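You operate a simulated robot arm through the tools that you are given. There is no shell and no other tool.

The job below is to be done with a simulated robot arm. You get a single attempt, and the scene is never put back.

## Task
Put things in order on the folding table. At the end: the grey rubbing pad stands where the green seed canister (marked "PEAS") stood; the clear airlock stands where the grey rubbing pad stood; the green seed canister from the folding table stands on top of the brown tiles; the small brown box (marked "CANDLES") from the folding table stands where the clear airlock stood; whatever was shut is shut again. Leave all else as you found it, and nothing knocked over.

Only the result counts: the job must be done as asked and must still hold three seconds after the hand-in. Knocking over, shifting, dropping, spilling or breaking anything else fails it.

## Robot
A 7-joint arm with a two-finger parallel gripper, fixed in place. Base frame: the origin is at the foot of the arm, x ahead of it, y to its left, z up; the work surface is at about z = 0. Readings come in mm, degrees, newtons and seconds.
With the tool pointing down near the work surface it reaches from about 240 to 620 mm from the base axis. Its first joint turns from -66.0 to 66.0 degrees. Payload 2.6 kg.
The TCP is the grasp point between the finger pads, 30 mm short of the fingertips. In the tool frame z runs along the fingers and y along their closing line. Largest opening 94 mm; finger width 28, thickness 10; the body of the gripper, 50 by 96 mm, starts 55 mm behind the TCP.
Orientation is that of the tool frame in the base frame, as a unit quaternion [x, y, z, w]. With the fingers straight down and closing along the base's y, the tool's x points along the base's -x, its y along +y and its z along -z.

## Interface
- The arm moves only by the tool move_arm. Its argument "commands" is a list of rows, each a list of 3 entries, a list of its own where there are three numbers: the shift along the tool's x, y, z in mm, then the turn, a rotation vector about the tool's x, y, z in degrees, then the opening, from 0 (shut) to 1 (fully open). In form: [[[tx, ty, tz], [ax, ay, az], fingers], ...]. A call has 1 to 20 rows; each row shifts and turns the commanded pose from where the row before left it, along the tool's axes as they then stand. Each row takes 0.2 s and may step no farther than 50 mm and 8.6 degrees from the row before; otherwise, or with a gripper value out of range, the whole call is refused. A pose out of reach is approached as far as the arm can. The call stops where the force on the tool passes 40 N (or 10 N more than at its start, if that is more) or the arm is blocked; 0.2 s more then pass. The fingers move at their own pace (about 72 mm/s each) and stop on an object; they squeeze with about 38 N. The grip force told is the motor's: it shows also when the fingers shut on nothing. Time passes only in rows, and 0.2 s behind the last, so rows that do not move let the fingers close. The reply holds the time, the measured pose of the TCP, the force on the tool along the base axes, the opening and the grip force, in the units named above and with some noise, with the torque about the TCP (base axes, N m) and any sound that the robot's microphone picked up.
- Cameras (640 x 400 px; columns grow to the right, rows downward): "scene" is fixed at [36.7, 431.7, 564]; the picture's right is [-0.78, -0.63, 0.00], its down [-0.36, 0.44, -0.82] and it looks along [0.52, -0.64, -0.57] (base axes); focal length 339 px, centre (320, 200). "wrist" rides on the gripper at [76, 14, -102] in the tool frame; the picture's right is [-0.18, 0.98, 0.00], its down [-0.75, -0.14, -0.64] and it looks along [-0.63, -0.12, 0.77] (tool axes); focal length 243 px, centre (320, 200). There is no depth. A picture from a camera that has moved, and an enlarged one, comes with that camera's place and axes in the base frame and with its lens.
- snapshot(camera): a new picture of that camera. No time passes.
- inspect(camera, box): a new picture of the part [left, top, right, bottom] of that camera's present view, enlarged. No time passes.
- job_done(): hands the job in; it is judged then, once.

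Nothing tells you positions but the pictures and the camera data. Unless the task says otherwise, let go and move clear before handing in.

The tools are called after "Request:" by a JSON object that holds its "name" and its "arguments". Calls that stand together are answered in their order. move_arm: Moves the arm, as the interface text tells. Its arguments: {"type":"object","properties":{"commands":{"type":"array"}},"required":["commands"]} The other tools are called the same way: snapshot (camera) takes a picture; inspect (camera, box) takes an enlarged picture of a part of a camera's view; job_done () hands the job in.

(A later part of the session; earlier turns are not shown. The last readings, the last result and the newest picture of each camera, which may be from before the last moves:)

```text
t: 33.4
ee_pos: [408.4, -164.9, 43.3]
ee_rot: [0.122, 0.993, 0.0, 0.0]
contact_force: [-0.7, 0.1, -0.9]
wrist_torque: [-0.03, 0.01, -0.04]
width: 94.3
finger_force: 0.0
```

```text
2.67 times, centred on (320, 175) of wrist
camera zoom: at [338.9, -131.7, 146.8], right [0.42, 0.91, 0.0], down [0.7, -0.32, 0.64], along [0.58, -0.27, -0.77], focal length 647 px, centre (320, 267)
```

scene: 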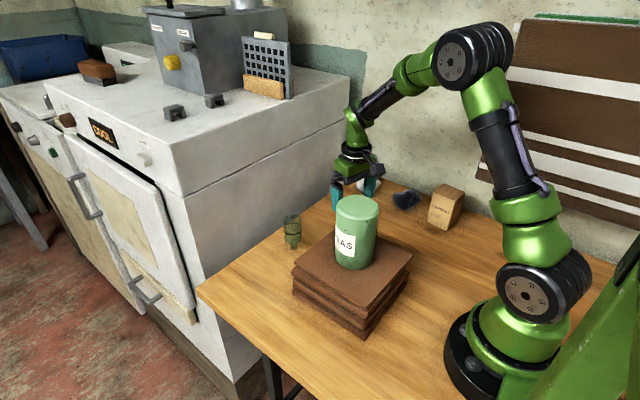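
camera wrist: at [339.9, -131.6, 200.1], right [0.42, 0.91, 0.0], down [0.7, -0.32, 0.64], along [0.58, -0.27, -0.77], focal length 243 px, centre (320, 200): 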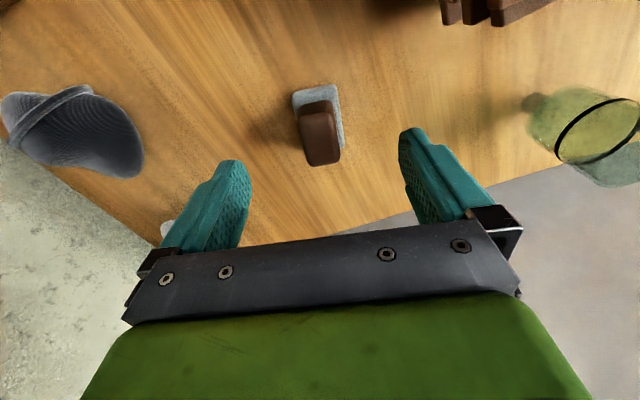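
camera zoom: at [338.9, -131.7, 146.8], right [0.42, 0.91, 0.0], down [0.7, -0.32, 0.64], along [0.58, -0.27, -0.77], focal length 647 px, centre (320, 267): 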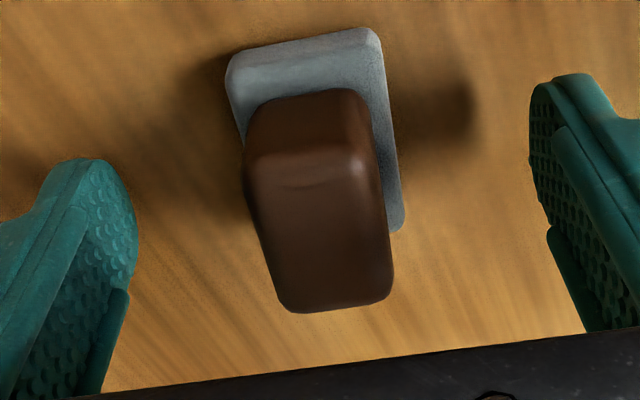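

The handle lies between the fingers, so I'll close on it.

Request:
{"name": "move_arm", "arguments": {"commands": [[[0, 0, 0], [0, 0, 0], 0.6], [[0, 0, 0], [0, 0, 0], 0.4], [[0, 0, 0], [0, 0, 0], 0.2], [[0, 0, 0], [0, 0, 0], 0], [[0, 0, 0], [0, 0, 0], 0], [[0, 0, 0], [0, 0, 0], 0]]}}

Request:
{"name": "inspect", "arguments": {"camera": "wrist", "box": [200, 100, 440, 250]}}

```text
t: 34.8
ee_pos: [409.7, -165.1, 44.6]
ee_rot: [0.122, 0.993, 0.0, 0.0]
contact_force: [0.2, 0.2, -0.8]
wrist_torque: [-0.02, 0.0, 0.03]
width: 33.8
finger_force: 37.8
```

```text
2.67 times, centred on (320, 175) of wrist
camera zoom: at [338.9, -131.7, 147.0], right [0.42, 0.91, 0.0], down [0.7, -0.32, 0.64], along [0.58, -0.27, -0.77], focal length 647 px, centre (320, 267)
```

zoom: 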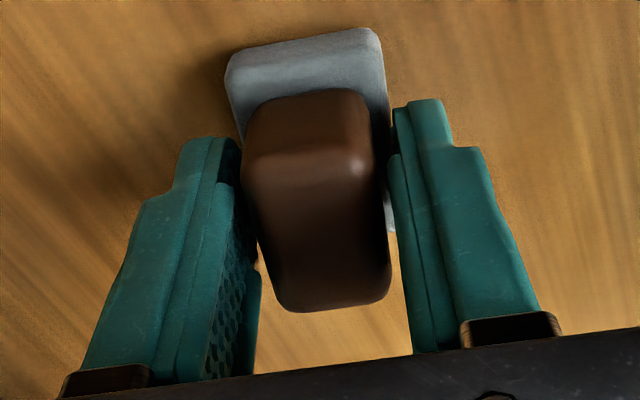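

The 33.8 mm width suggests I'm pinching the upper edge of the grey base. I'll reopen a little, go about 8 mm lower for a solid hold, and close again.

Request:
{"name": "move_arm", "arguments": {"commands": [[[0, 0, 0], [0, 0, 0], 0.5], [[0, 0, 0], [0, 0, 0], 0.6], [[0, 0, 4], [0, 0, 0], 0.6], [[0, 0, 4], [0, 0, 0], 0.6], [[0, 0, 1], [0, 0, 0], 0.6], [[0, 0, 0], [0, 0, 0], 0.4], [[0, 0, 0], [0, 0, 0], 0.2], [[0, 0, 0], [0, 0, 0], 0], [[0, 0, 0], [0, 0, 0], 0], [[0, 0, 0], [0, 0, 0], 0]]}}

Request:
{"name": "inspect", "arguments": {"camera": "wrist", "box": [200, 100, 440, 250]}}

```text
t: 37.0
ee_pos: [409.7, -164.6, 34.7]
ee_rot: [0.122, 0.993, 0.0, 0.0]
contact_force: [0.3, -0.6, 0.2]
wrist_torque: [0.03, -0.03, 0.01]
width: 33.8
finger_force: 37.6
```

```text
2.67 times, centred on (320, 175) of wrist
camera zoom: at [339.0, -131.5, 137.8], right [0.42, 0.91, 0.0], down [0.7, -0.32, 0.64], along [0.58, -0.27, -0.77], focal length 647 px, centre (320, 267)
```

zoom: 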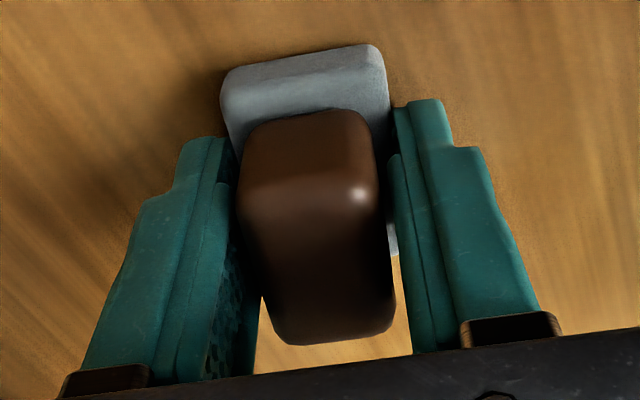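

Now it's a firm hold. I'll lift gently and check.

Request:
{"name": "move_arm", "arguments": {"commands": [[[0, 0, -1], [0, 0, 0], 0], [[0, 0, -1], [0, 0, 0], 0], [[0, 0, -2], [0, 0, 0], 0], [[0, 0, -2], [0, 0, 0], 0], [[0, 0, -2], [0, 0, 0], 0], [[0, 0, -3], [0, 0, 0], 0], [[0, 0, -4], [0, 0, 0], 0], [[0, 0, -5], [0, 0, 0], 0]]}}

Request:
{"name": "inspect", "arguments": {"camera": "wrist", "box": [200, 100, 440, 250]}}

```text
t: 38.8
ee_pos: [408.6, -164.2, 54.3]
ee_rot: [0.122, 0.993, 0.0, 0.0]
contact_force: [0.1, 0.1, -0.2]
wrist_torque: [0.03, -0.02, -0.01]
width: 33.8
finger_force: 37.9
```

```text
2.67 times, centred on (320, 175) of wrist
camera zoom: at [338.7, -131.2, 158.2], right [0.42, 0.91, 0.0], down [0.7, -0.32, 0.64], along [0.58, -0.27, -0.77], focal length 647 px, centre (320, 267)
```

zoom: 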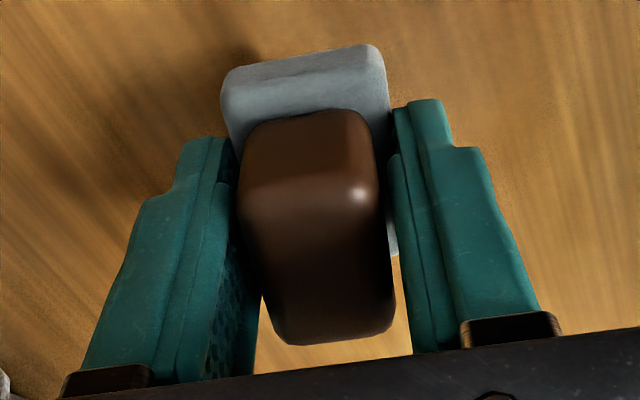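

The pad is held and level. I'll raise it a bit more and carry it to where the canister stood, about (268, -184).

Request:
{"name": "move_arm", "arguments": {"commands": [[[0, 0, -6], [0, 0, 0], 0], [[0, 0, -8], [0, 0, 0], 0], [[0, 0, -8], [0, 0, 0], 0], [[0, 0, -4], [0, 0, 0], 0], [[5, -2, 0], [0, 0, 0], 0], [[9, -3.7, 0], [0, 0, 0], 0], [[11, -4.5, 0], [0, 0, 0], 0], [[11, -4.5, 0], [0, 0, 0], 0], [[11, -4.5, 0], [0, 0, 0], 0], [[11, -4.5, 0], [0, 0, 0], 0], [[11, -4.5, 0], [0, 0, 0], 0], [[11, -4.5, 0], [0, 0, 0], 0], [[11, -4.5, 0], [0, 0, 0], 0], [[11, -4.5, 0], [0, 0, 0], 0], [[11, -4.5, 0], [0, 0, 0], 0], [[10, -4, 0], [0, 0, 0], 0], [[6, -2.5, 0], [0, 0, 0], 0], [[2.7, -1.0, 0], [0, 0, 0], 0], [[0, 0, 0], [0, 0, 0], 0]]}}

Request:
{"name": "snapshot", "arguments": {"camera": "wrist"}}

Request:
{"name": "snapshot", "arguments": {"camera": "scene"}}

```text
t: 42.8
ee_pos: [269.5, -185.7, 80.4]
ee_rot: [0.122, 0.993, 0.0, 0.0]
contact_force: [-0.6, -0.8, -0.4]
wrist_torque: [0.02, -0.03, -0.04]
width: 34.0
finger_force: 37.9
```

```text
taken
camera wrist: at [198.6, -151.7, 183.5], right [0.42, 0.91, 0.0], down [0.7, -0.32, 0.64], along [0.58, -0.27, -0.77], focal length 243 px, centre (320, 200)
```

wrist: 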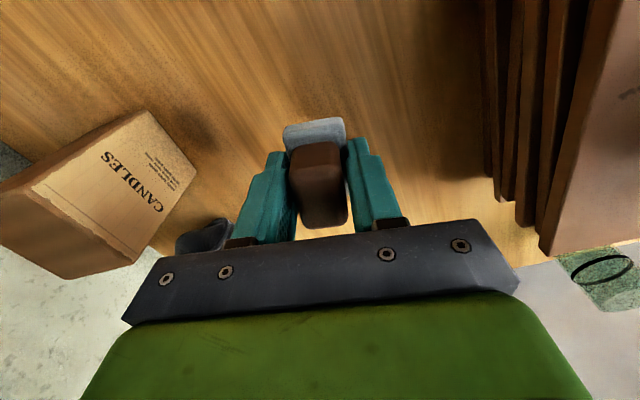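

```text
taken
```

scene: 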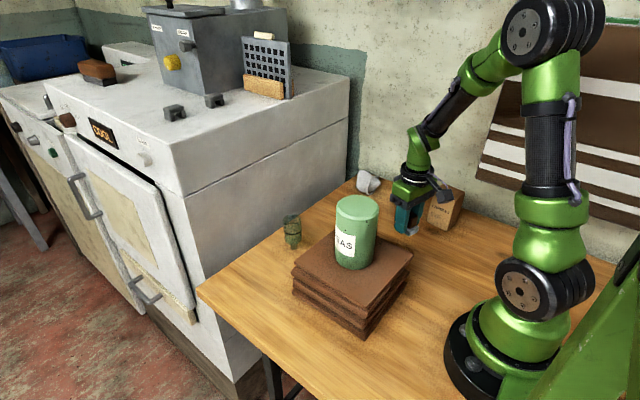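

The pad is above the canister's old place. I'll lower it carefully.

Request:
{"name": "move_arm", "arguments": {"commands": [[[0, 0, 4], [0, 0, 0], 0], [[0, 0, 8], [0, 0, 0], 0], [[0, 0, 10], [0, 0, 0], 0], [[0, 0, 10], [0, 0, 0], 0], [[0, 0, 6], [0, 0, 0], 0], [[0, 0, 3], [0, 0, 0], 0], [[0, 0, 1.5], [0, 0, 0], 0], [[0, 0, 1], [0, 0, 0], 0]]}}

```text
t: 44.6
ee_pos: [269.1, -183.8, 36.1]
ee_rot: [0.122, 0.993, 0.0, 0.0]
contact_force: [-0.7, 0.2, -0.1]
wrist_torque: [0.03, 0.01, -0.02]
width: 33.8
finger_force: 38.2
```

Request:
{"name": "move_arm", "arguments": {"commands": [[[0, 0, 0.7], [0, 0, 0], 0], [[0, 0, 0.7], [0, 0, 0], 0]]}}

Request:
{"name": "inspect", "arguments": {"camera": "wrist", "box": [200, 50, 440, 250]}}

Request:
{"name": "inspect", "arguments": {"camera": "scene", "box": [370, 170, 450, 250]}}

```text
t: 45.2
ee_pos: [268.5, -184.5, 34.5]
ee_rot: [0.122, 0.993, 0.001, 0.0]
contact_force: [0.5, -0.4, -0.3]
wrist_torque: [0.0, 0.0, -0.02]
width: 33.6
finger_force: 38.0
```

```text
2.00 times, centred on (320, 150) of wrist
camera zoom: at [197.9, -151.8, 138.0], right [0.42, 0.91, 0.0], down [0.7, -0.32, 0.64], along [0.58, -0.27, -0.77], focal length 485 px, centre (320, 300)
```

zoom: 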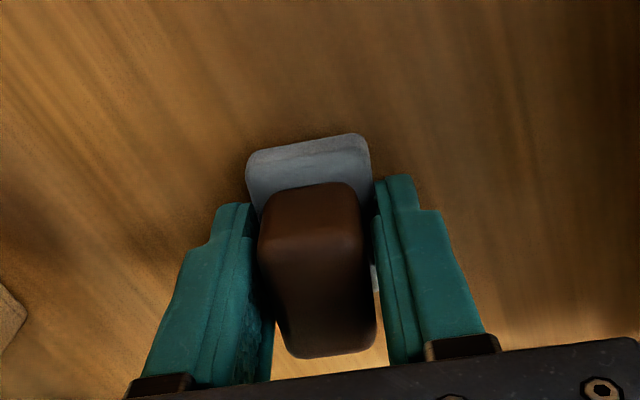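

```text
5.00 times, centred on (410, 210) of scene
camera zoom: at [36.7, 431.7, 564.0], right [-0.78, -0.63, 0.0], down [-0.36, 0.44, -0.82], along [0.52, -0.64, -0.57], focal length 1696 px, centre (-130, 150)
```

zoom: 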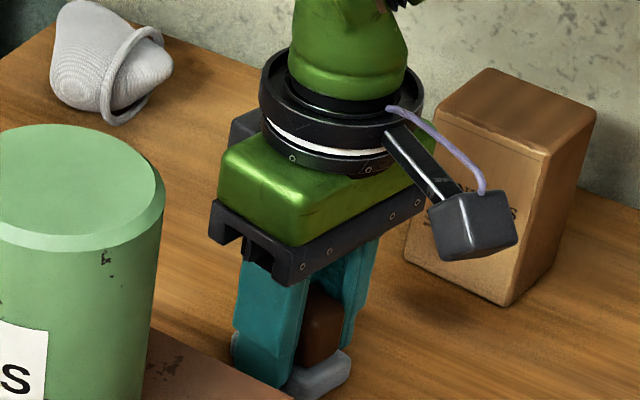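

Request:
{"name": "move_arm", "arguments": {"commands": [[[0, 0, 0.7], [0, 0, 0], 0]]}}

```text
t: 45.6
ee_pos: [269.0, -184.2, 34.4]
ee_rot: [0.121, 0.993, 0.0, 0.0]
contact_force: [-0.9, 0.5, -0.3]
wrist_torque: [0.02, 0.01, 0.0]
width: 33.8
finger_force: 38.2
```

Request:
{"name": "move_arm", "arguments": {"commands": [[[0, 0, 0.7], [0, 0, 0], 0]]}}

```text
t: 46.0
ee_pos: [268.5, -184.4, 35.1]
ee_rot: [0.122, 0.992, 0.0, 0.0]
contact_force: [-4.2, 0.1, 10.1]
wrist_torque: [0.04, 0.13, 0.01]
width: 33.9
finger_force: 38.1
```

It has touched down lightly. I'll ease off, open and rise.

Request:
{"name": "move_arm", "arguments": {"commands": [[[0, 0, -0.5], [0, 0, 0], 0], [[0, 0, 0], [0, 0, 0], 0.38], [[0, 0, 0], [0, 0, 0], 0.45], [[0, 0, 0], [0, 0, 0], 0.6], [[0, 0, 0], [0, 0, 0], 0.6], [[0, 0, -5], [0, 0, 0], 0.6], [[0, 0, -15], [0, 0, 0], 0.6], [[0, 0, -25], [0, 0, 0], 0.6], [[0, 0, -30], [0, 0, 0], 0.6], [[0, 0, -30], [0, 0, 0], 0.6], [[0, 0, 0], [0, 0, 0], 0.6]]}}

Request:
{"name": "snapshot", "arguments": {"camera": "wrist"}}

Request:
{"name": "inspect", "arguments": {"camera": "wrist", "box": [240, 60, 400, 180]}}

Request:
{"name": "inspect", "arguments": {"camera": "scene", "box": [370, 170, 450, 250]}}

```text
t: 48.4
ee_pos: [267.0, -183.9, 139.6]
ee_rot: [0.122, 0.993, -0.001, 0.0]
contact_force: [0.0, 0.7, -0.6]
wrist_torque: [0.04, 0.0, 0.01]
width: 56.8
finger_force: 0.1
```

```text
taken
camera wrist: at [197.3, -151.2, 242.3], right [0.42, 0.91, 0.0], down [0.7, -0.32, 0.64], along [0.58, -0.27, -0.77], focal length 243 px, centre (320, 200)
```

wrist: 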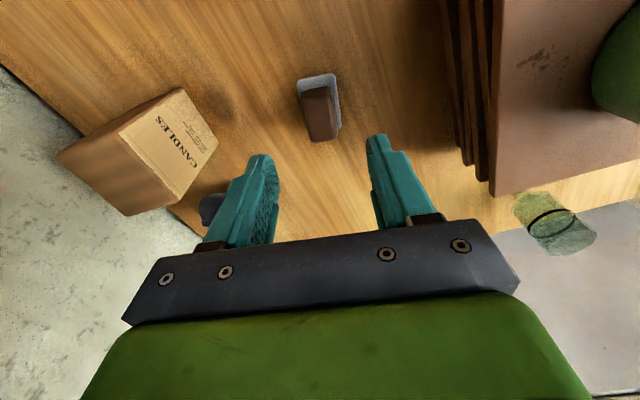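

```text
3.33 times, centred on (320, 120) of wrist
camera zoom: at [197.3, -151.2, 242.3], right [0.42, 0.91, 0.0], down [0.7, -0.32, 0.64], along [0.58, -0.27, -0.77], focal length 809 px, centre (320, 467)
```

zoom: 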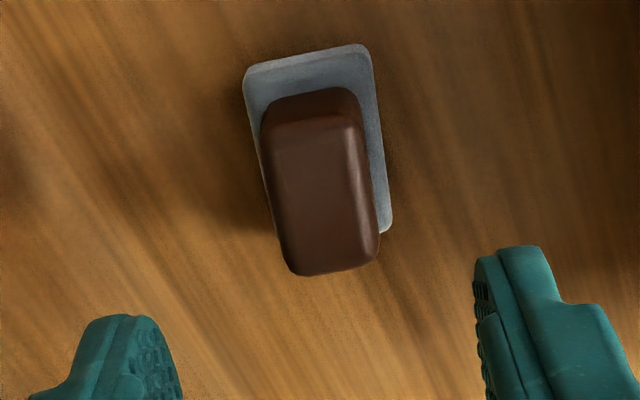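

```text
5.00 times, centred on (410, 210) of scene
camera zoom: at [36.7, 431.7, 564.0], right [-0.78, -0.63, 0.0], down [-0.36, 0.44, -0.82], along [0.52, -0.64, -0.57], focal length 1696 px, centre (-130, 150)
```

zoom: 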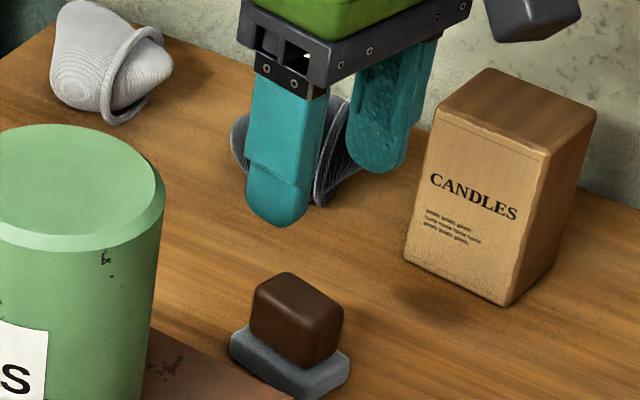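

The pad stands where the canister was. Now I'll go high over to the airlock, around (473, -4), turning the gripper back to square, and look at it.

Request:
{"name": "move_arm", "arguments": {"commands": [[[0, 0, -37], [0, 0, -4.7], 0.8], [[0, 0, -37], [0, 0, -4.7], 0.8], [[0, 0, -36], [0, 0, -4.6], 0.8], [[-30, 26, 0], [0, 0, 0], 0.8], [[-30, 26, 0], [0, 0, 0], 0.8], [[-30, 26, 0], [0, 0, 0], 0.8], [[-29, 26, 0], [0, 0, 0], 0.8], [[-29, 26, 0], [0, 0, 0], 0.8], [[-29, 26, 0], [0, 0, 0], 0.8], [[-29, 24, 0], [0, 0, 0], 0.8], [[0, 0, 30], [0, 0, 0], 0.8], [[0, 0, 20], [0, 0, 0], 0.8], [[0, 0, 0], [0, 0, 0], 0.8]]}}

Request:
{"name": "snapshot", "arguments": {"camera": "wrist"}}

Request:
{"name": "inspect", "arguments": {"camera": "wrist", "box": [240, 60, 400, 180]}}

Request:
{"name": "snapshot", "arguments": {"camera": "scene"}}

Request:
{"name": "inspect", "arguments": {"camera": "scene", "box": [260, 190, 320, 260]}}

```text
t: 51.2
ee_pos: [474.7, -5.8, 198.1]
ee_rot: [0.0, 1.0, 0.001, 0.0]
contact_force: [0.5, 0.4, -0.2]
wrist_torque: [-0.02, 0.03, -0.01]
width: 75.2
finger_force: 0.0
```

```text
taken
camera wrist: at [398.3, 9.6, 301.7], right [0.18, 0.98, 0.0], down [0.75, -0.14, 0.64], along [0.63, -0.12, -0.77], focal length 243 px, centre (320, 200)
```

wrist: 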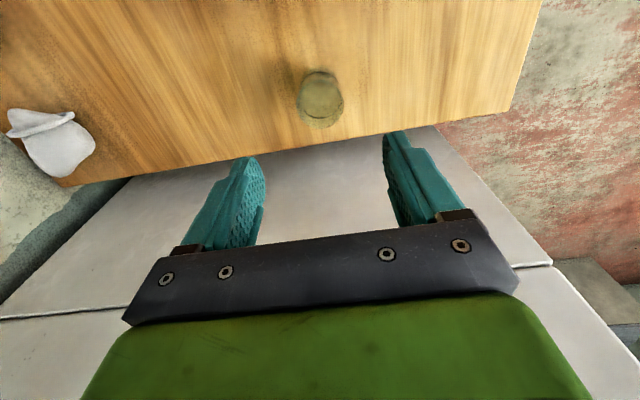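

```text
3.33 times, centred on (320, 120) of wrist
camera zoom: at [398.3, 9.6, 301.7], right [0.18, 0.98, 0.0], down [0.75, -0.14, 0.64], along [0.63, -0.12, -0.77], focal length 809 px, centre (320, 467)
```

zoom: 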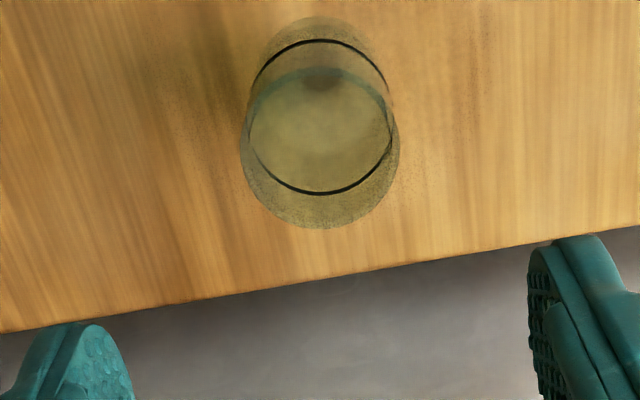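

```text
taken
```

scene: 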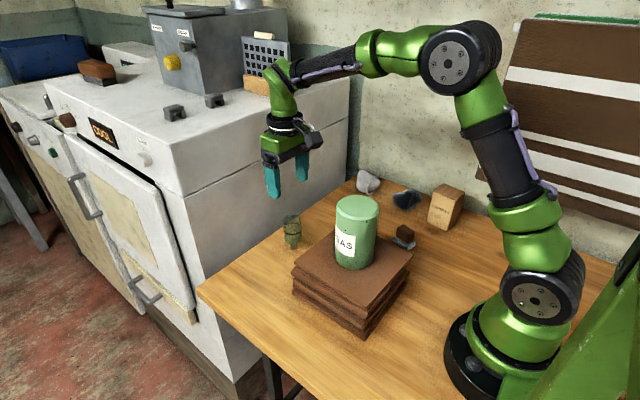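

```text
5.71 times, centred on (290, 225) of scene
camera zoom: at [36.7, 431.7, 564.0], right [-0.78, -0.63, 0.0], down [-0.36, 0.44, -0.82], along [0.52, -0.64, -0.57], focal length 1938 px, centre (491, 57)
```

zoom: 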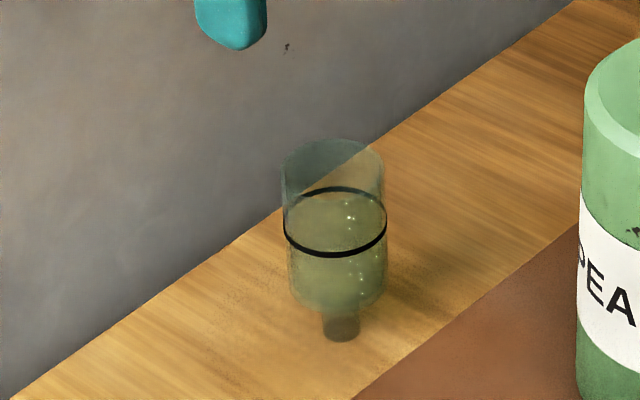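

The airlock is an upright tumbler-like body about 41 mm wide and 90 mm tall on a narrow stem, centred near (470, -4). I'll align and stop just above its rim.

Request:
{"name": "move_arm", "arguments": {"commands": [[[4, 0.5, 20], [0, 0, 0], 0.8], [[0, 0, 25], [0, 0, 0], 0.8], [[0, 0, 20], [0, 0, 0], 0.8], [[0, 0, 0], [0, 0, 0], 0.8]]}}

Request:
{"name": "snapshot", "arguments": {"camera": "wrist"}}

Request:
{"name": "inspect", "arguments": {"camera": "wrist", "box": [240, 60, 400, 200]}}

Request:
{"name": "inspect", "arguments": {"camera": "scene", "box": [240, 130, 340, 260]}}

```text
t: 52.2
ee_pos: [469.8, -4.7, 134.4]
ee_rot: [0.0, 1.0, 0.0, 0.0]
contact_force: [0.0, -0.1, 0.3]
wrist_torque: [0.0, -0.04, 0.03]
width: 75.4
finger_force: 0.0
```

```text
taken
camera wrist: at [393.6, 10.3, 237.3], right [0.18, 0.98, 0.0], down [0.75, -0.14, 0.64], along [0.63, -0.12, -0.77], focal length 243 px, centre (320, 200)
```

wrist: 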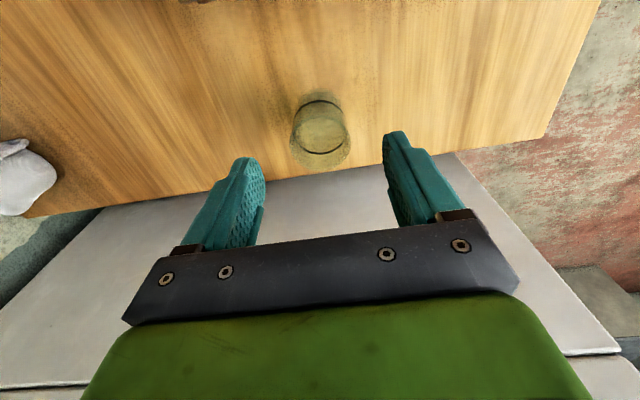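

```text
2.86 times, centred on (320, 130) of wrist
camera zoom: at [393.6, 10.3, 237.3], right [0.18, 0.98, 0.0], down [0.75, -0.14, 0.64], along [0.63, -0.12, -0.77], focal length 693 px, centre (320, 400)
```

zoom: 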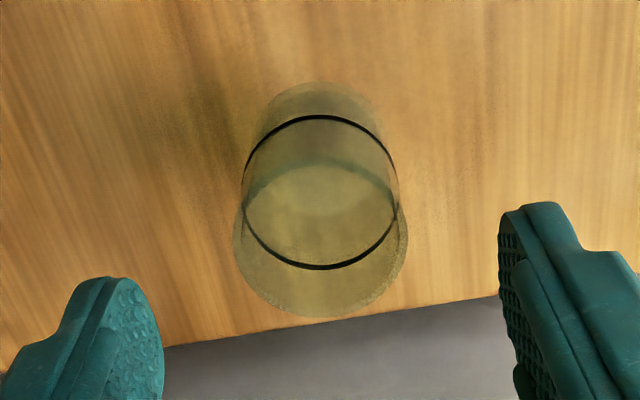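

```text
3.08 times, centred on (290, 195) of scene
camera zoom: at [36.7, 431.7, 564.0], right [-0.78, -0.63, 0.0], down [-0.36, 0.44, -0.82], along [0.52, -0.64, -0.57], focal length 1044 px, centre (412, 215)
```

zoom: 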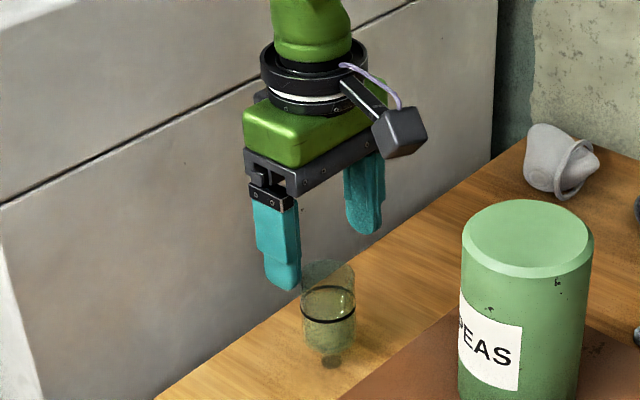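

It's well centred between the fingers. I'll descend around the body with 2 mm of x correction.

Request:
{"name": "move_arm", "arguments": {"commands": [[[2, 0, 15], [0, 0, 0], 0.8], [[0, 0, 20], [0, 0, 0], 0.8], [[0, 0, 20], [0, 0, 0], 0.8], [[0, 0, 15], [0, 0, 0], 0.8], [[0, 0, 10], [0, 0, 0], 0.8], [[0, 0, 0], [0, 0, 0], 0.8]]}}

Request:
{"name": "snapshot", "arguments": {"camera": "wrist"}}

Request:
{"name": "inspect", "arguments": {"camera": "scene", "box": [240, 150, 340, 270]}}

```text
t: 53.6
ee_pos: [469.4, -4.2, 54.2]
ee_rot: [0.0, 1.0, 0.001, 0.002]
contact_force: [1.3, -0.4, -0.9]
wrist_torque: [0.0, 0.01, -0.02]
width: 75.3
finger_force: 0.1
```

```text
taken
camera wrist: at [393.0, 10.5, 157.0], right [0.18, 0.98, 0.0], down [0.75, -0.14, 0.64], along [0.63, -0.12, -0.77], focal length 243 px, centre (320, 200)
```

wrist: 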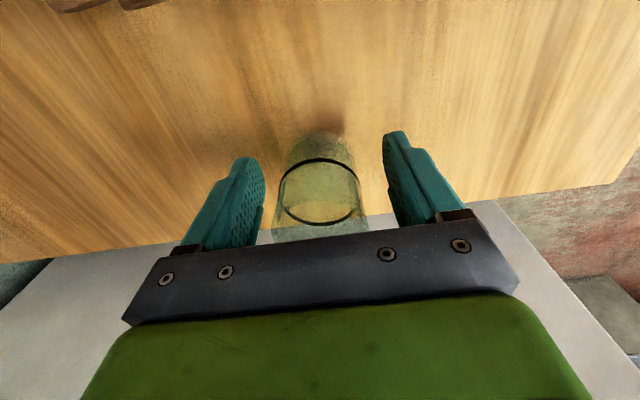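

```text
3.33 times, centred on (290, 210) of scene
camera zoom: at [36.7, 431.7, 564.0], right [-0.78, -0.63, 0.0], down [-0.36, 0.44, -0.82], along [0.52, -0.64, -0.57], focal length 1130 px, centre (420, 167)
```

zoom: 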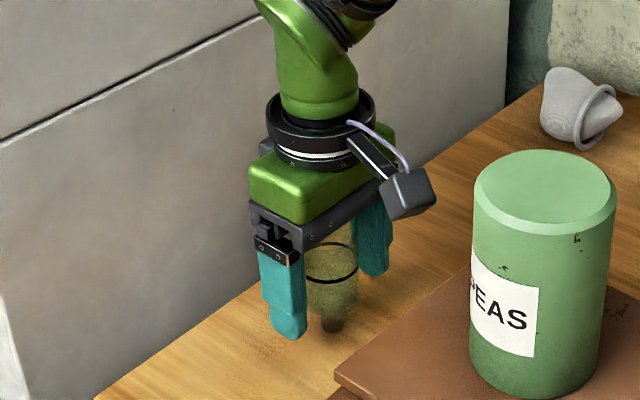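

It's centred, so I'll close slowly.

Request:
{"name": "move_arm", "arguments": {"commands": [[[0, 0, 0], [0, 0, 0], 0.65], [[0, 0, 0], [0, 0, 0], 0.55], [[0, 0, 0], [0, 0, 0], 0.49], [[0, 0, 0], [0, 0, 0], 0.46], [[0, 0, 0], [0, 0, 0], 0.43], [[0, 0, 0], [0, 0, 0], 0.4], [[0, 0, 0], [0, 0, 0], 0.38]]}}

Request:
{"name": "snapshot", "arguments": {"camera": "wrist"}}

```text
t: 55.2
ee_pos: [468.5, -5.2, 54.5]
ee_rot: [0.0, 1.0, 0.0, 0.001]
contact_force: [0.6, 0.5, 0.5]
wrist_torque: [-0.02, -0.04, 0.02]
width: 40.8
finger_force: 38.0
```

```text
taken
camera wrist: at [393.0, 10.4, 157.3], right [0.18, 0.98, 0.0], down [0.75, -0.14, 0.64], along [0.63, -0.12, -0.77], focal length 243 px, centre (320, 200)
```

wrist: 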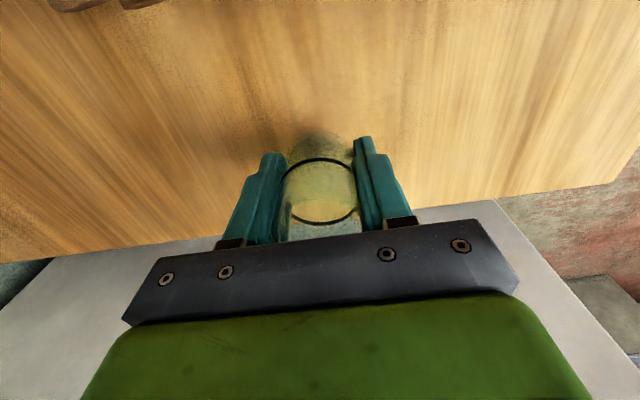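

Gripped at 40.8 mm. I'll lift very gently, keeping it upright.

Request:
{"name": "move_arm", "arguments": {"commands": [[[0, 0, 0], [0, 0, 0], 0], [[0, 0, -1], [0, 0, 0], 0], [[0, 0, -1], [0, 0, 0], 0], [[0, 0, -2], [0, 0, 0], 0], [[0, 0, -2], [0, 0, 0], 0], [[0, 0, -3], [0, 0, 0], 0], [[0, 0, -3], [0, 0, 0], 0], [[0, 0, -4], [0, 0, 0], 0], [[0, 0, -4], [0, 0, 0], 0]]}}

Request:
{"name": "snapshot", "arguments": {"camera": "wrist"}}

Request:
{"name": "inspect", "arguments": {"camera": "scene", "box": [240, 150, 340, 270]}}

```text
t: 57.2
ee_pos: [469.5, -4.6, 75.2]
ee_rot: [-0.001, 1.0, 0.0, 0.0]
contact_force: [0.6, -0.2, -0.4]
wrist_torque: [-0.01, 0.01, 0.02]
width: 40.7
finger_force: 38.3
```

```text
taken
camera wrist: at [392.5, 11.3, 178.2], right [0.18, 0.98, 0.0], down [0.75, -0.14, 0.64], along [0.63, -0.12, -0.77], focal length 243 px, centre (320, 200)
```

wrist: 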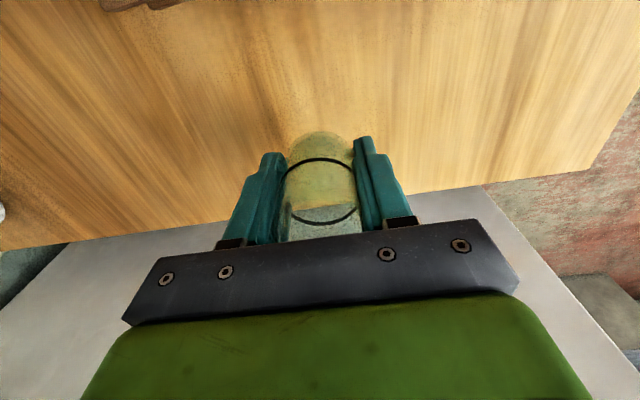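

```text
3.33 times, centred on (290, 210) of scene
camera zoom: at [36.7, 431.7, 564.0], right [-0.78, -0.63, 0.0], down [-0.36, 0.44, -0.82], along [0.52, -0.64, -0.57], focal length 1130 px, centre (420, 167)
```

zoom: 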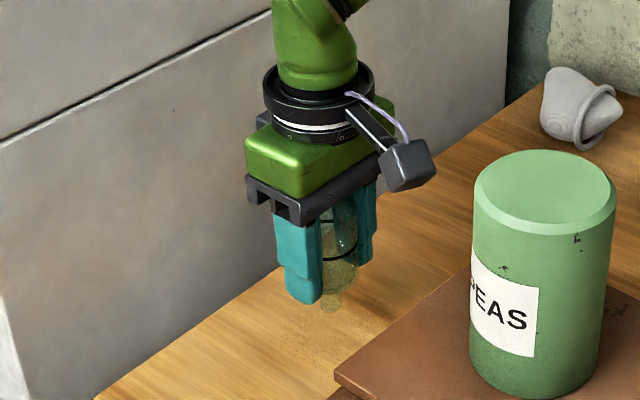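

The airlock is lifted and upright. I'll raise it a little and carry it smoothly to the pad's old place, (409.6, -164).

Request:
{"name": "move_arm", "arguments": {"commands": [[[0, 0, -5], [0, 0, 0], 0], [[0, 0, -6], [0, 0, 0], 0], [[0, 0, -5], [0, 0, 0], 0], [[0, 0, -3], [0, 0, 0], 0], [[0.7, -2, 0], [0, 0, 0], 0], [[1.9, -5, 0], [0, 0, 0], 0], [[3.3, -9, 0], [0, 0, 0], 0], [[4.4, -12, 0], [0, 0, 0], 0], [[4.8, -13, 0], [0, 0, 0], 0], [[4.8, -13, 0], [0, 0, 0], 0], [[4.8, -13, 0], [0, 0, 0], 0], [[4.8, -13, 0], [0, 0, 0], 0], [[4.8, -13, 0], [0, 0, 0], 0], [[4.8, -13, 0], [0, 0, 0], 0], [[4.8, -13, 0], [0, 0, 0], 0], [[4.8, -13, 0], [0, 0, 0], 0], [[4.4, -12, 0], [0, 0, 0], 0], [[3.3, -9, 0], [0, 0, 0], 0], [[1.9, -5, 0], [0, 0, 0], 0], [[0.7, -2, 0], [0, 0, 0], 0]]}}

Request:
{"name": "snapshot", "arguments": {"camera": "wrist"}}

Request:
{"name": "snapshot", "arguments": {"camera": "scene"}}

```text
t: 61.4
ee_pos: [408.8, -164.6, 93.6]
ee_rot: [0.0, 1.0, 0.0, 0.001]
contact_force: [0.9, -0.5, -1.1]
wrist_torque: [0.03, -0.01, -0.03]
width: 40.8
finger_force: 38.2
```

```text
taken
camera wrist: at [333.0, -149.2, 196.5], right [0.18, 0.98, 0.0], down [0.75, -0.14, 0.64], along [0.63, -0.12, -0.77], focal length 243 px, centre (320, 200)
```

wrist: 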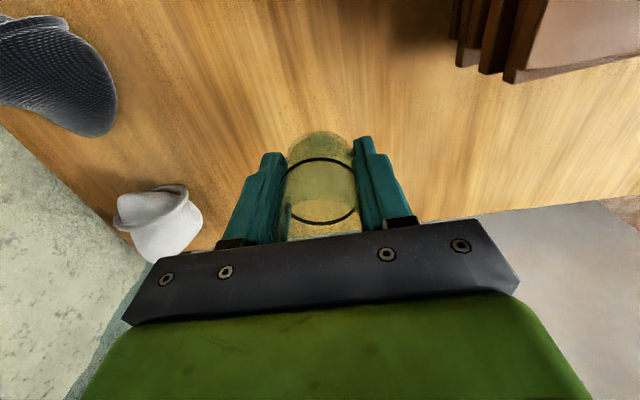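

```text
taken
```

scene: 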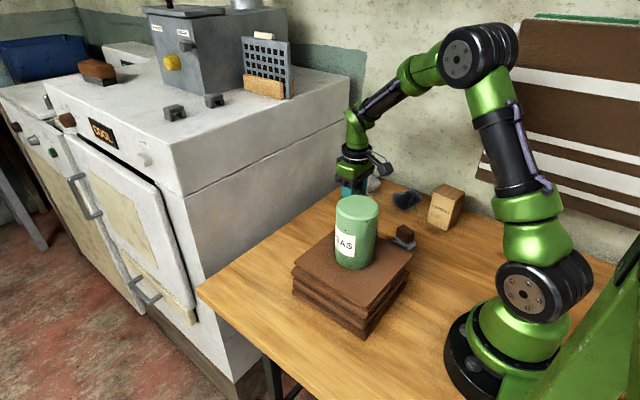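

It's positioned above the pad's old place. Now I lower it slowly.

Request:
{"name": "move_arm", "arguments": {"commands": [[[-1, 0, 3], [0, 0, 0], 0], [[0, 0, 5], [0, 0, 0], 0], [[0, 0, 7], [0, 0, 0], 0], [[0, 0, 7], [0, 0, 0], 0], [[0, 0, 6], [0, 0, 0], 0], [[0, 0, 4], [0, 0, 0], 0], [[0, 0, 2.5], [0, 0, 0], 0], [[0, 0, 1.5], [0, 0, 0], 0], [[0, 0, 0], [0, 0, 0], 0]]}}

Request:
{"name": "snapshot", "arguments": {"camera": "wrist"}}

```text
t: 63.4
ee_pos: [410.7, -163.7, 57.8]
ee_rot: [0.0, 1.0, 0.001, 0.0]
contact_force: [-0.2, -0.2, -0.2]
wrist_torque: [0.0, 0.02, 0.01]
width: 40.6
finger_force: 37.8
```

```text
taken
camera wrist: at [334.9, -149.0, 160.4], right [0.18, 0.98, 0.0], down [0.75, -0.14, 0.64], along [0.63, -0.12, -0.77], focal length 243 px, centre (320, 200)
```

wrist: 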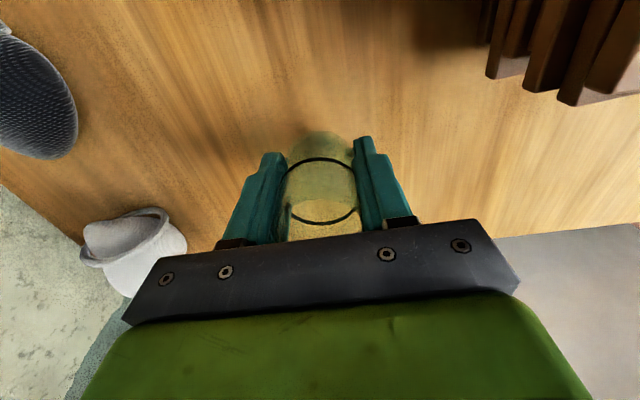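

Request:
{"name": "move_arm", "arguments": {"commands": [[[0, 0, 0.8], [0, 0, 0], 0], [[0, 0, 0.8], [0, 0, 0], 0], [[0, 0, 0.6], [0, 0, 0], 0]]}}

```text
t: 64.2
ee_pos: [411.0, -164.9, 55.5]
ee_rot: [0.001, 1.0, 0.0, -0.001]
contact_force: [-0.1, 0.1, -0.5]
wrist_torque: [0.0, 0.03, -0.02]
width: 40.8
finger_force: 37.7
```

Request:
{"name": "move_arm", "arguments": {"commands": [[[0, 0, 0.6], [0, 0, 0], 0]]}}

```text
t: 64.6
ee_pos: [410.2, -164.5, 55.2]
ee_rot: [0.001, 1.0, -0.001, -0.001]
contact_force: [-0.5, 0.3, 1.1]
wrist_torque: [0.02, -0.01, 0.02]
width: 40.8
finger_force: 38.3
```

Request:
{"name": "move_arm", "arguments": {"commands": [[[0, 0, 0.6], [0, 0, 0], 0]]}}

```text
t: 65.0
ee_pos: [410.4, -165.9, 54.5]
ee_rot: [0.0, 1.0, 0.0, 0.0]
contact_force: [-3.4, 2.3, 8.9]
wrist_torque: [0.09, 0.18, 0.0]
width: 40.7
finger_force: 38.0
```

It's touching the table lightly. I'll ease off slightly and open the fingers slowly.

Request:
{"name": "move_arm", "arguments": {"commands": [[[0, 0, -0.4], [0, 0, 0], 0], [[0, 0, 0], [0, 0, 0], 0.45], [[0, 0, 0], [0, 0, 0], 0.47], [[0, 0, 0], [0, 0, 0], 0.52], [[0, 0, 0], [0, 0, 0], 0.6], [[0, 0, 0], [0, 0, 0], 0.7], [[0, 0, 0], [0, 0, 0], 0.8], [[0, 0, 0], [0, 0, 0], 0.8]]}}

Request:
{"name": "snapshot", "arguments": {"camera": "wrist"}}

```text
t: 66.8
ee_pos: [411.2, -163.8, 54.2]
ee_rot: [-0.001, 1.0, 0.0, 0.0]
contact_force: [0.4, -0.1, -0.5]
wrist_torque: [-0.02, 0.02, 0.02]
width: 75.1
finger_force: 0.1
```

```text
taken
camera wrist: at [334.7, -149.2, 157.2], right [0.18, 0.98, 0.0], down [0.75, -0.14, 0.64], along [0.63, -0.12, -0.77], focal length 243 px, centre (320, 200)
```

wrist: 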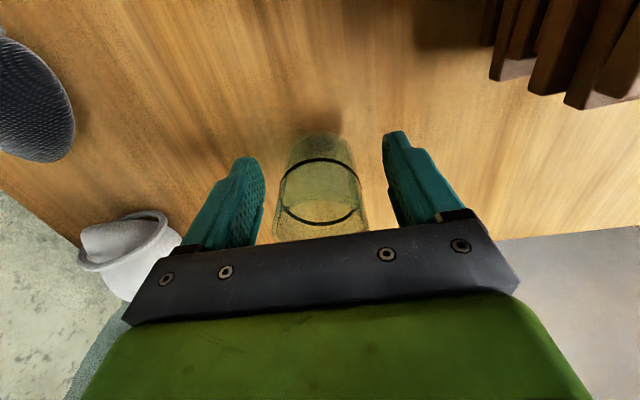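

The airlock stands on its own. I'll rise straight up and look.

Request:
{"name": "move_arm", "arguments": {"commands": [[[0, 0, -5], [0, 0, 0], 0.8], [[0, 0, -15], [0, 0, 0], 0.8], [[0, 0, -25], [0, 0, 0], 0.8], [[0, 0, -30], [0, 0, 0], 0.8], [[0, 0, -35], [0, 0, 0], 0.8], [[0, 0, -35], [0, 0, 0], 0.8], [[0, 0, 0], [0, 0, 0], 0.8]]}}

Request:
{"name": "snapshot", "arguments": {"camera": "wrist"}}

Request:
{"name": "snapshot", "arguments": {"camera": "scene"}}

Request:
{"name": "inspect", "arguments": {"camera": "wrist", "box": [240, 40, 400, 180]}}

```text
t: 68.4
ee_pos: [410.9, -165.6, 200.7]
ee_rot: [-0.001, 1.0, 0.0, 0.0]
contact_force: [-0.5, 0.0, -0.1]
wrist_torque: [0.01, 0.0, 0.02]
width: 75.4
finger_force: 0.0
```

```text
taken
camera wrist: at [334.3, -149.5, 304.0], right [0.18, 0.98, 0.0], down [0.75, -0.14, 0.64], along [0.63, -0.12, -0.77], focal length 243 px, centre (320, 200)
```

wrist: 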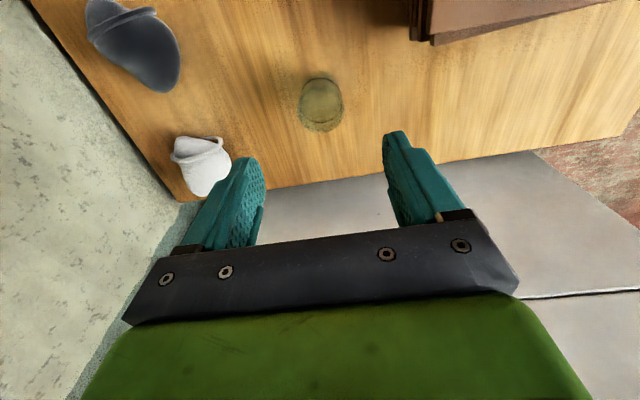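

```text
taken
```

scene: 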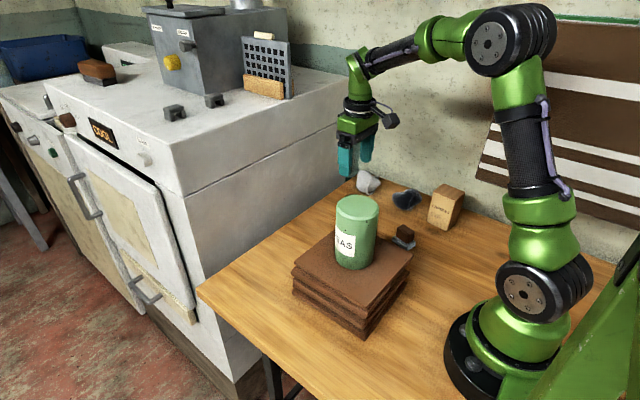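

```text
2.86 times, centred on (320, 110) of wrist
camera zoom: at [334.3, -149.5, 304.0], right [0.18, 0.98, 0.0], down [0.75, -0.14, 0.64], along [0.63, -0.12, -0.77], focal length 693 px, centre (320, 457)
```

zoom: 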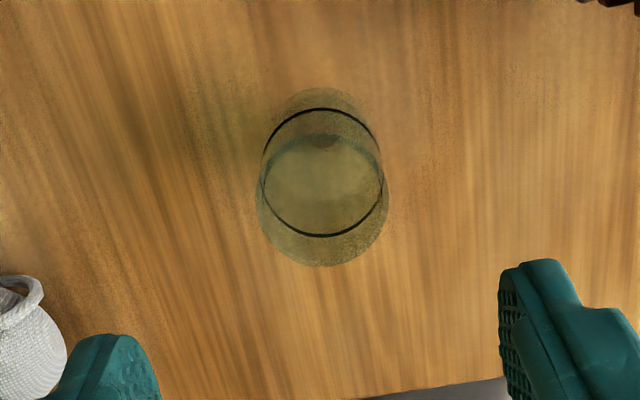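

The airlock is upright at (409.5, -163.4). Last comes CANDLES: I'll move over about (232, -325), turning the gripper about 6.4° to match the box.

Request:
{"name": "move_arm", "arguments": {"commands": [[[30, -26.5, -5], [0, 0, 0], 1], [[30, -26.5, 0], [0, 0, 0], 1], [[30, -26.5, 0], [0, 0, 0], 1], [[30, -26.5, 0], [0, 0, 0], 1], [[30, -26.5, 0], [0, 0, 0], 1], [[29, -27.5, 0], [0, 0, 0], 1], [[0, 0, 0], [0, 0, 3.2], 1], [[0, 0, 0], [0, 0, 3.2], 1], [[0, 0, 0], [0, 0, 0], 1]]}}

Request:
{"name": "snapshot", "arguments": {"camera": "wrist"}}

Request:
{"name": "inspect", "arguments": {"camera": "wrist", "box": [220, 0, 420, 180]}}

Request:
{"name": "snapshot", "arguments": {"camera": "scene"}}

```text
t: 70.4
ee_pos: [232.2, -324.2, 206.1]
ee_rot: [0.056, 0.998, -0.001, 0.0]
contact_force: [0.5, -1.0, 0.7]
wrist_torque: [0.03, 0.03, -0.01]
width: 94.2
finger_force: 0.1
```

```text
taken
camera wrist: at [157.6, -300.9, 308.3], right [0.29, 0.96, 0.0], down [0.73, -0.23, 0.64], along [0.61, -0.19, -0.77], focal length 243 px, centre (320, 200)
```

wrist: 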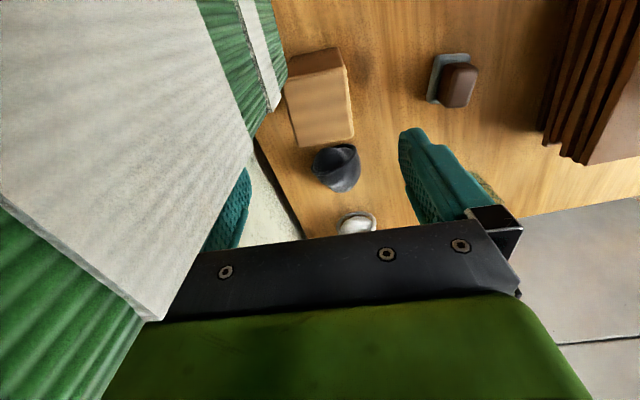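

```text
2.22 times, centred on (320, 90) of wrist
camera zoom: at [157.6, -300.9, 308.3], right [0.29, 0.96, 0.0], down [0.73, -0.23, 0.64], along [0.61, -0.19, -0.77], focal length 539 px, centre (320, 444)
```

zoom: 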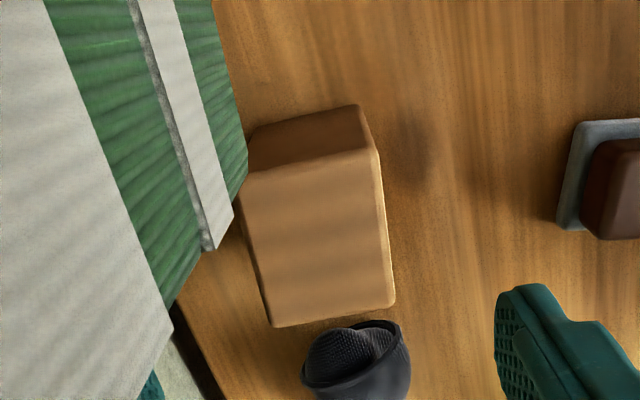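

```text
taken
```

scene: 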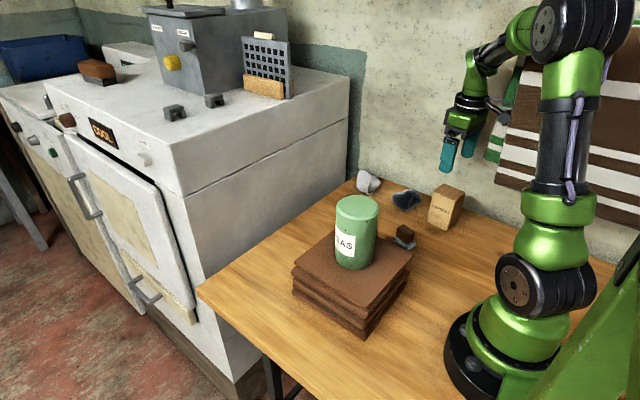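

A striped cloth hangs on the wall close to the gripper and looks different near the fingers. I'll stop and look closely before going further.

Request:
{"name": "inspect", "arguments": {"camera": "scene", "box": [420, 0, 640, 220]}}

Request:
{"name": "inspect", "arguments": {"camera": "wrist", "box": [0, 0, 400, 300]}}

```text
1.82 times, centred on (530, 110) of scene
camera zoom: at [36.7, 431.7, 564.0], right [-0.78, -0.63, 0.0], down [-0.36, 0.44, -0.82], along [0.52, -0.64, -0.57], focal length 617 px, centre (-62, 364)
```

zoom: 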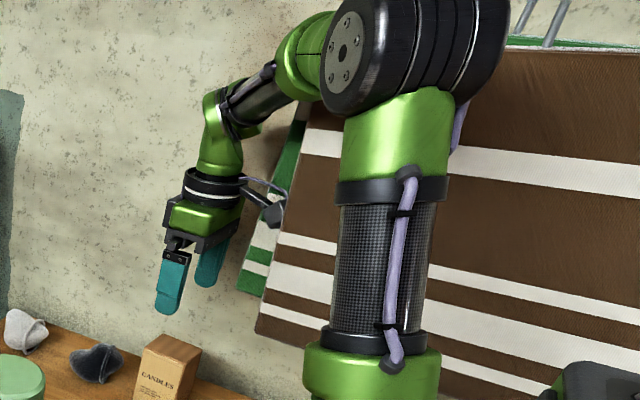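

```text
1.33 times, centred on (200, 150) of wrist
camera zoom: at [157.6, -300.9, 308.3], right [0.29, 0.96, 0.0], down [0.73, -0.23, 0.64], along [0.61, -0.19, -0.77], focal length 324 px, centre (480, 267)
```

zoom: 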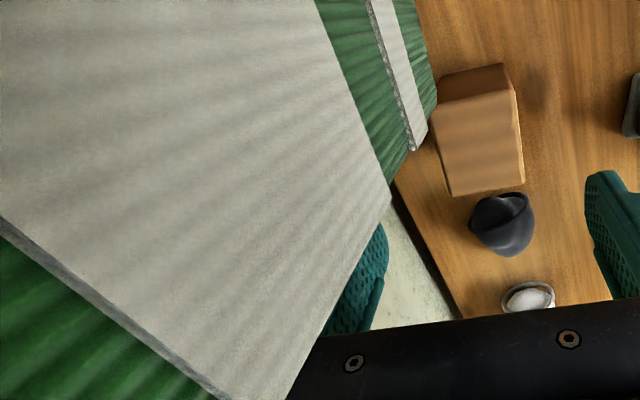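

The hanging cloth's corner is right beside the gripper's wall side, so I may be nudging it. I'll back out exactly along the way I came and compare.

Request:
{"name": "move_arm", "arguments": {"commands": [[[0, 0, 0], [0, 0, -3.2], 1], [[0, 0, 0], [0, 0, -3.2], 1], [[-15, 14, 0], [0, 0, 0], 1], [[-15, 14, 0], [0, 0, 0], 1], [[-15, 14, 0], [0, 0, 0], 1], [[-15, 14, 0], [0, 0, 0], 1], [[0, 0, 0], [0, 0, 0], 1], [[0, 0, 0], [0, 0, 0], 1]]}}

Request:
{"name": "inspect", "arguments": {"camera": "scene", "box": [420, 0, 640, 220]}}

Request:
{"name": "snapshot", "arguments": {"camera": "wrist"}}

Request:
{"name": "snapshot", "arguments": {"camera": "scene"}}

```text
t: 72.2
ee_pos: [291.8, -269.4, 204.8]
ee_rot: [0.0, 1.0, 0.0, -0.001]
contact_force: [-0.6, -1.0, -0.1]
wrist_torque: [0.0, 0.0, -0.02]
width: 93.9
finger_force: 0.0
```

```text
1.82 times, centred on (530, 110) of scene
camera zoom: at [36.7, 431.7, 564.0], right [-0.78, -0.63, 0.0], down [-0.36, 0.44, -0.82], along [0.52, -0.64, -0.57], focal length 617 px, centre (-62, 364)
```

zoom: 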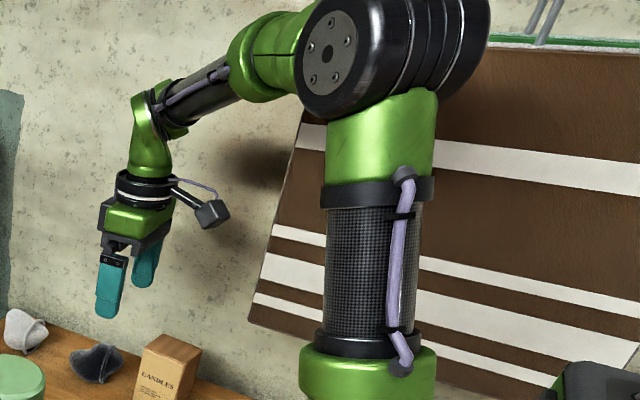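

```text
taken
camera wrist: at [215.9, -254.6, 307.9], right [0.18, 0.98, 0.0], down [0.75, -0.14, 0.64], along [0.63, -0.12, -0.77], focal length 243 px, centre (320, 200)
```

wrist: 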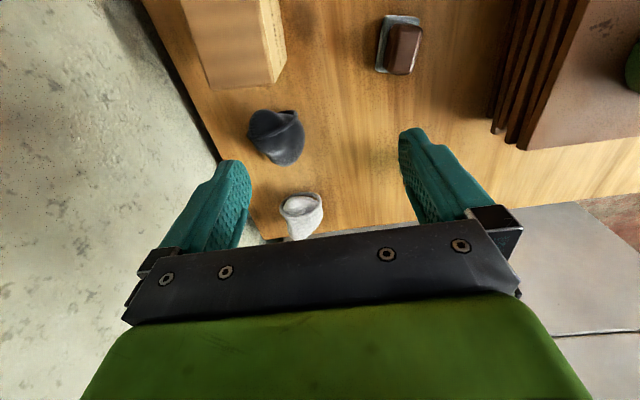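

```text
taken
```

scene: 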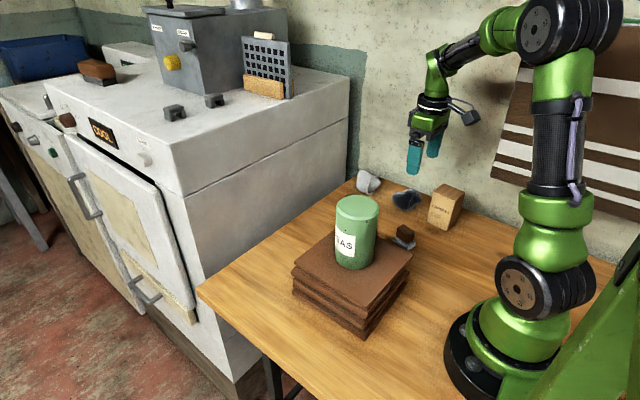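

I've backed away and the cloth hangs as one layer again, but it may still be swinging. I'll wait a moment and check that it settles where it was.

Request:
{"name": "move_arm", "arguments": {"commands": [[[0, 0, 0], [0, 0, 0], 1], [[0, 0, 0], [0, 0, 0], 1], [[0, 0, 0], [0, 0, 0], 1], [[0, 0, 0], [0, 0, 0], 1], [[0, 0, 0], [0, 0, 0], 1], [[0, 0, 0], [0, 0, 0], 1], [[0, 0, 0], [0, 0, 0], 1], [[0, 0, 0], [0, 0, 0], 1]]}}

Request:
{"name": "inspect", "arguments": {"camera": "scene", "box": [420, 0, 640, 220]}}

```text
t: 74.0
ee_pos: [291.6, -270.9, 204.9]
ee_rot: [0.0, 1.0, 0.0, -0.001]
contact_force: [0.1, -0.1, -0.8]
wrist_torque: [0.0, -0.03, -0.02]
width: 94.0
finger_force: 0.0
```

```text
1.82 times, centred on (530, 110) of scene
camera zoom: at [36.7, 431.7, 564.0], right [-0.78, -0.63, 0.0], down [-0.36, 0.44, -0.82], along [0.52, -0.64, -0.57], focal length 617 px, centre (-62, 364)
```

zoom: 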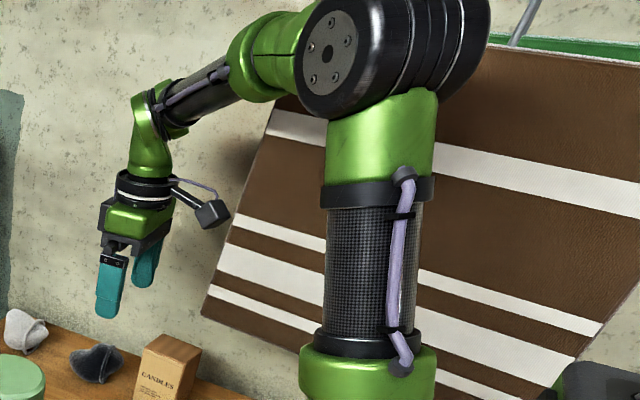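

The cloth is swinging like a pendulum after being brushed. I'll hold still and let it settle before planning a route that avoids it.

Request:
{"name": "move_arm", "arguments": {"commands": [[[0, 0, 0], [0, 0, 0], 1], [[0, 0, 0], [0, 0, 0], 1], [[0, 0, 0], [0, 0, 0], 1], [[0, 0, 0], [0, 0, 0], 1], [[0, 0, 0], [0, 0, 0], 1], [[0, 0, 0], [0, 0, 0], 1], [[0, 0, 0], [0, 0, 0], 1], [[0, 0, 0], [0, 0, 0], 1], [[0, 0, 0], [0, 0, 0], 1], [[0, 0, 0], [0, 0, 0], 1], [[0, 0, 0], [0, 0, 0], 1], [[0, 0, 0], [0, 0, 0], 1], [[0, 0, 0], [0, 0, 0], 1], [[0, 0, 0], [0, 0, 0], 1], [[0, 0, 0], [0, 0, 0], 1]]}}

Request:
{"name": "inspect", "arguments": {"camera": "scene", "box": [420, 0, 640, 220]}}

```text
t: 77.2
ee_pos: [291.5, -269.8, 204.6]
ee_rot: [-0.001, 1.0, 0.0, 0.001]
contact_force: [-0.2, 0.1, 0.2]
wrist_torque: [0.01, 0.02, -0.05]
width: 93.8
finger_force: 0.0
```

```text
1.82 times, centred on (530, 110) of scene
camera zoom: at [36.7, 431.7, 564.0], right [-0.78, -0.63, 0.0], down [-0.36, 0.44, -0.82], along [0.52, -0.64, -0.57], focal length 617 px, centre (-62, 364)
```

zoom: 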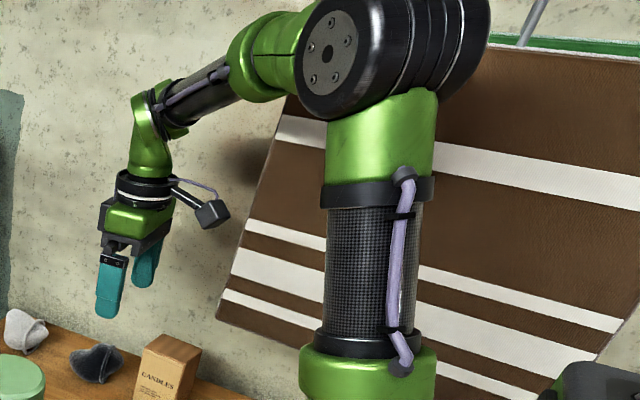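

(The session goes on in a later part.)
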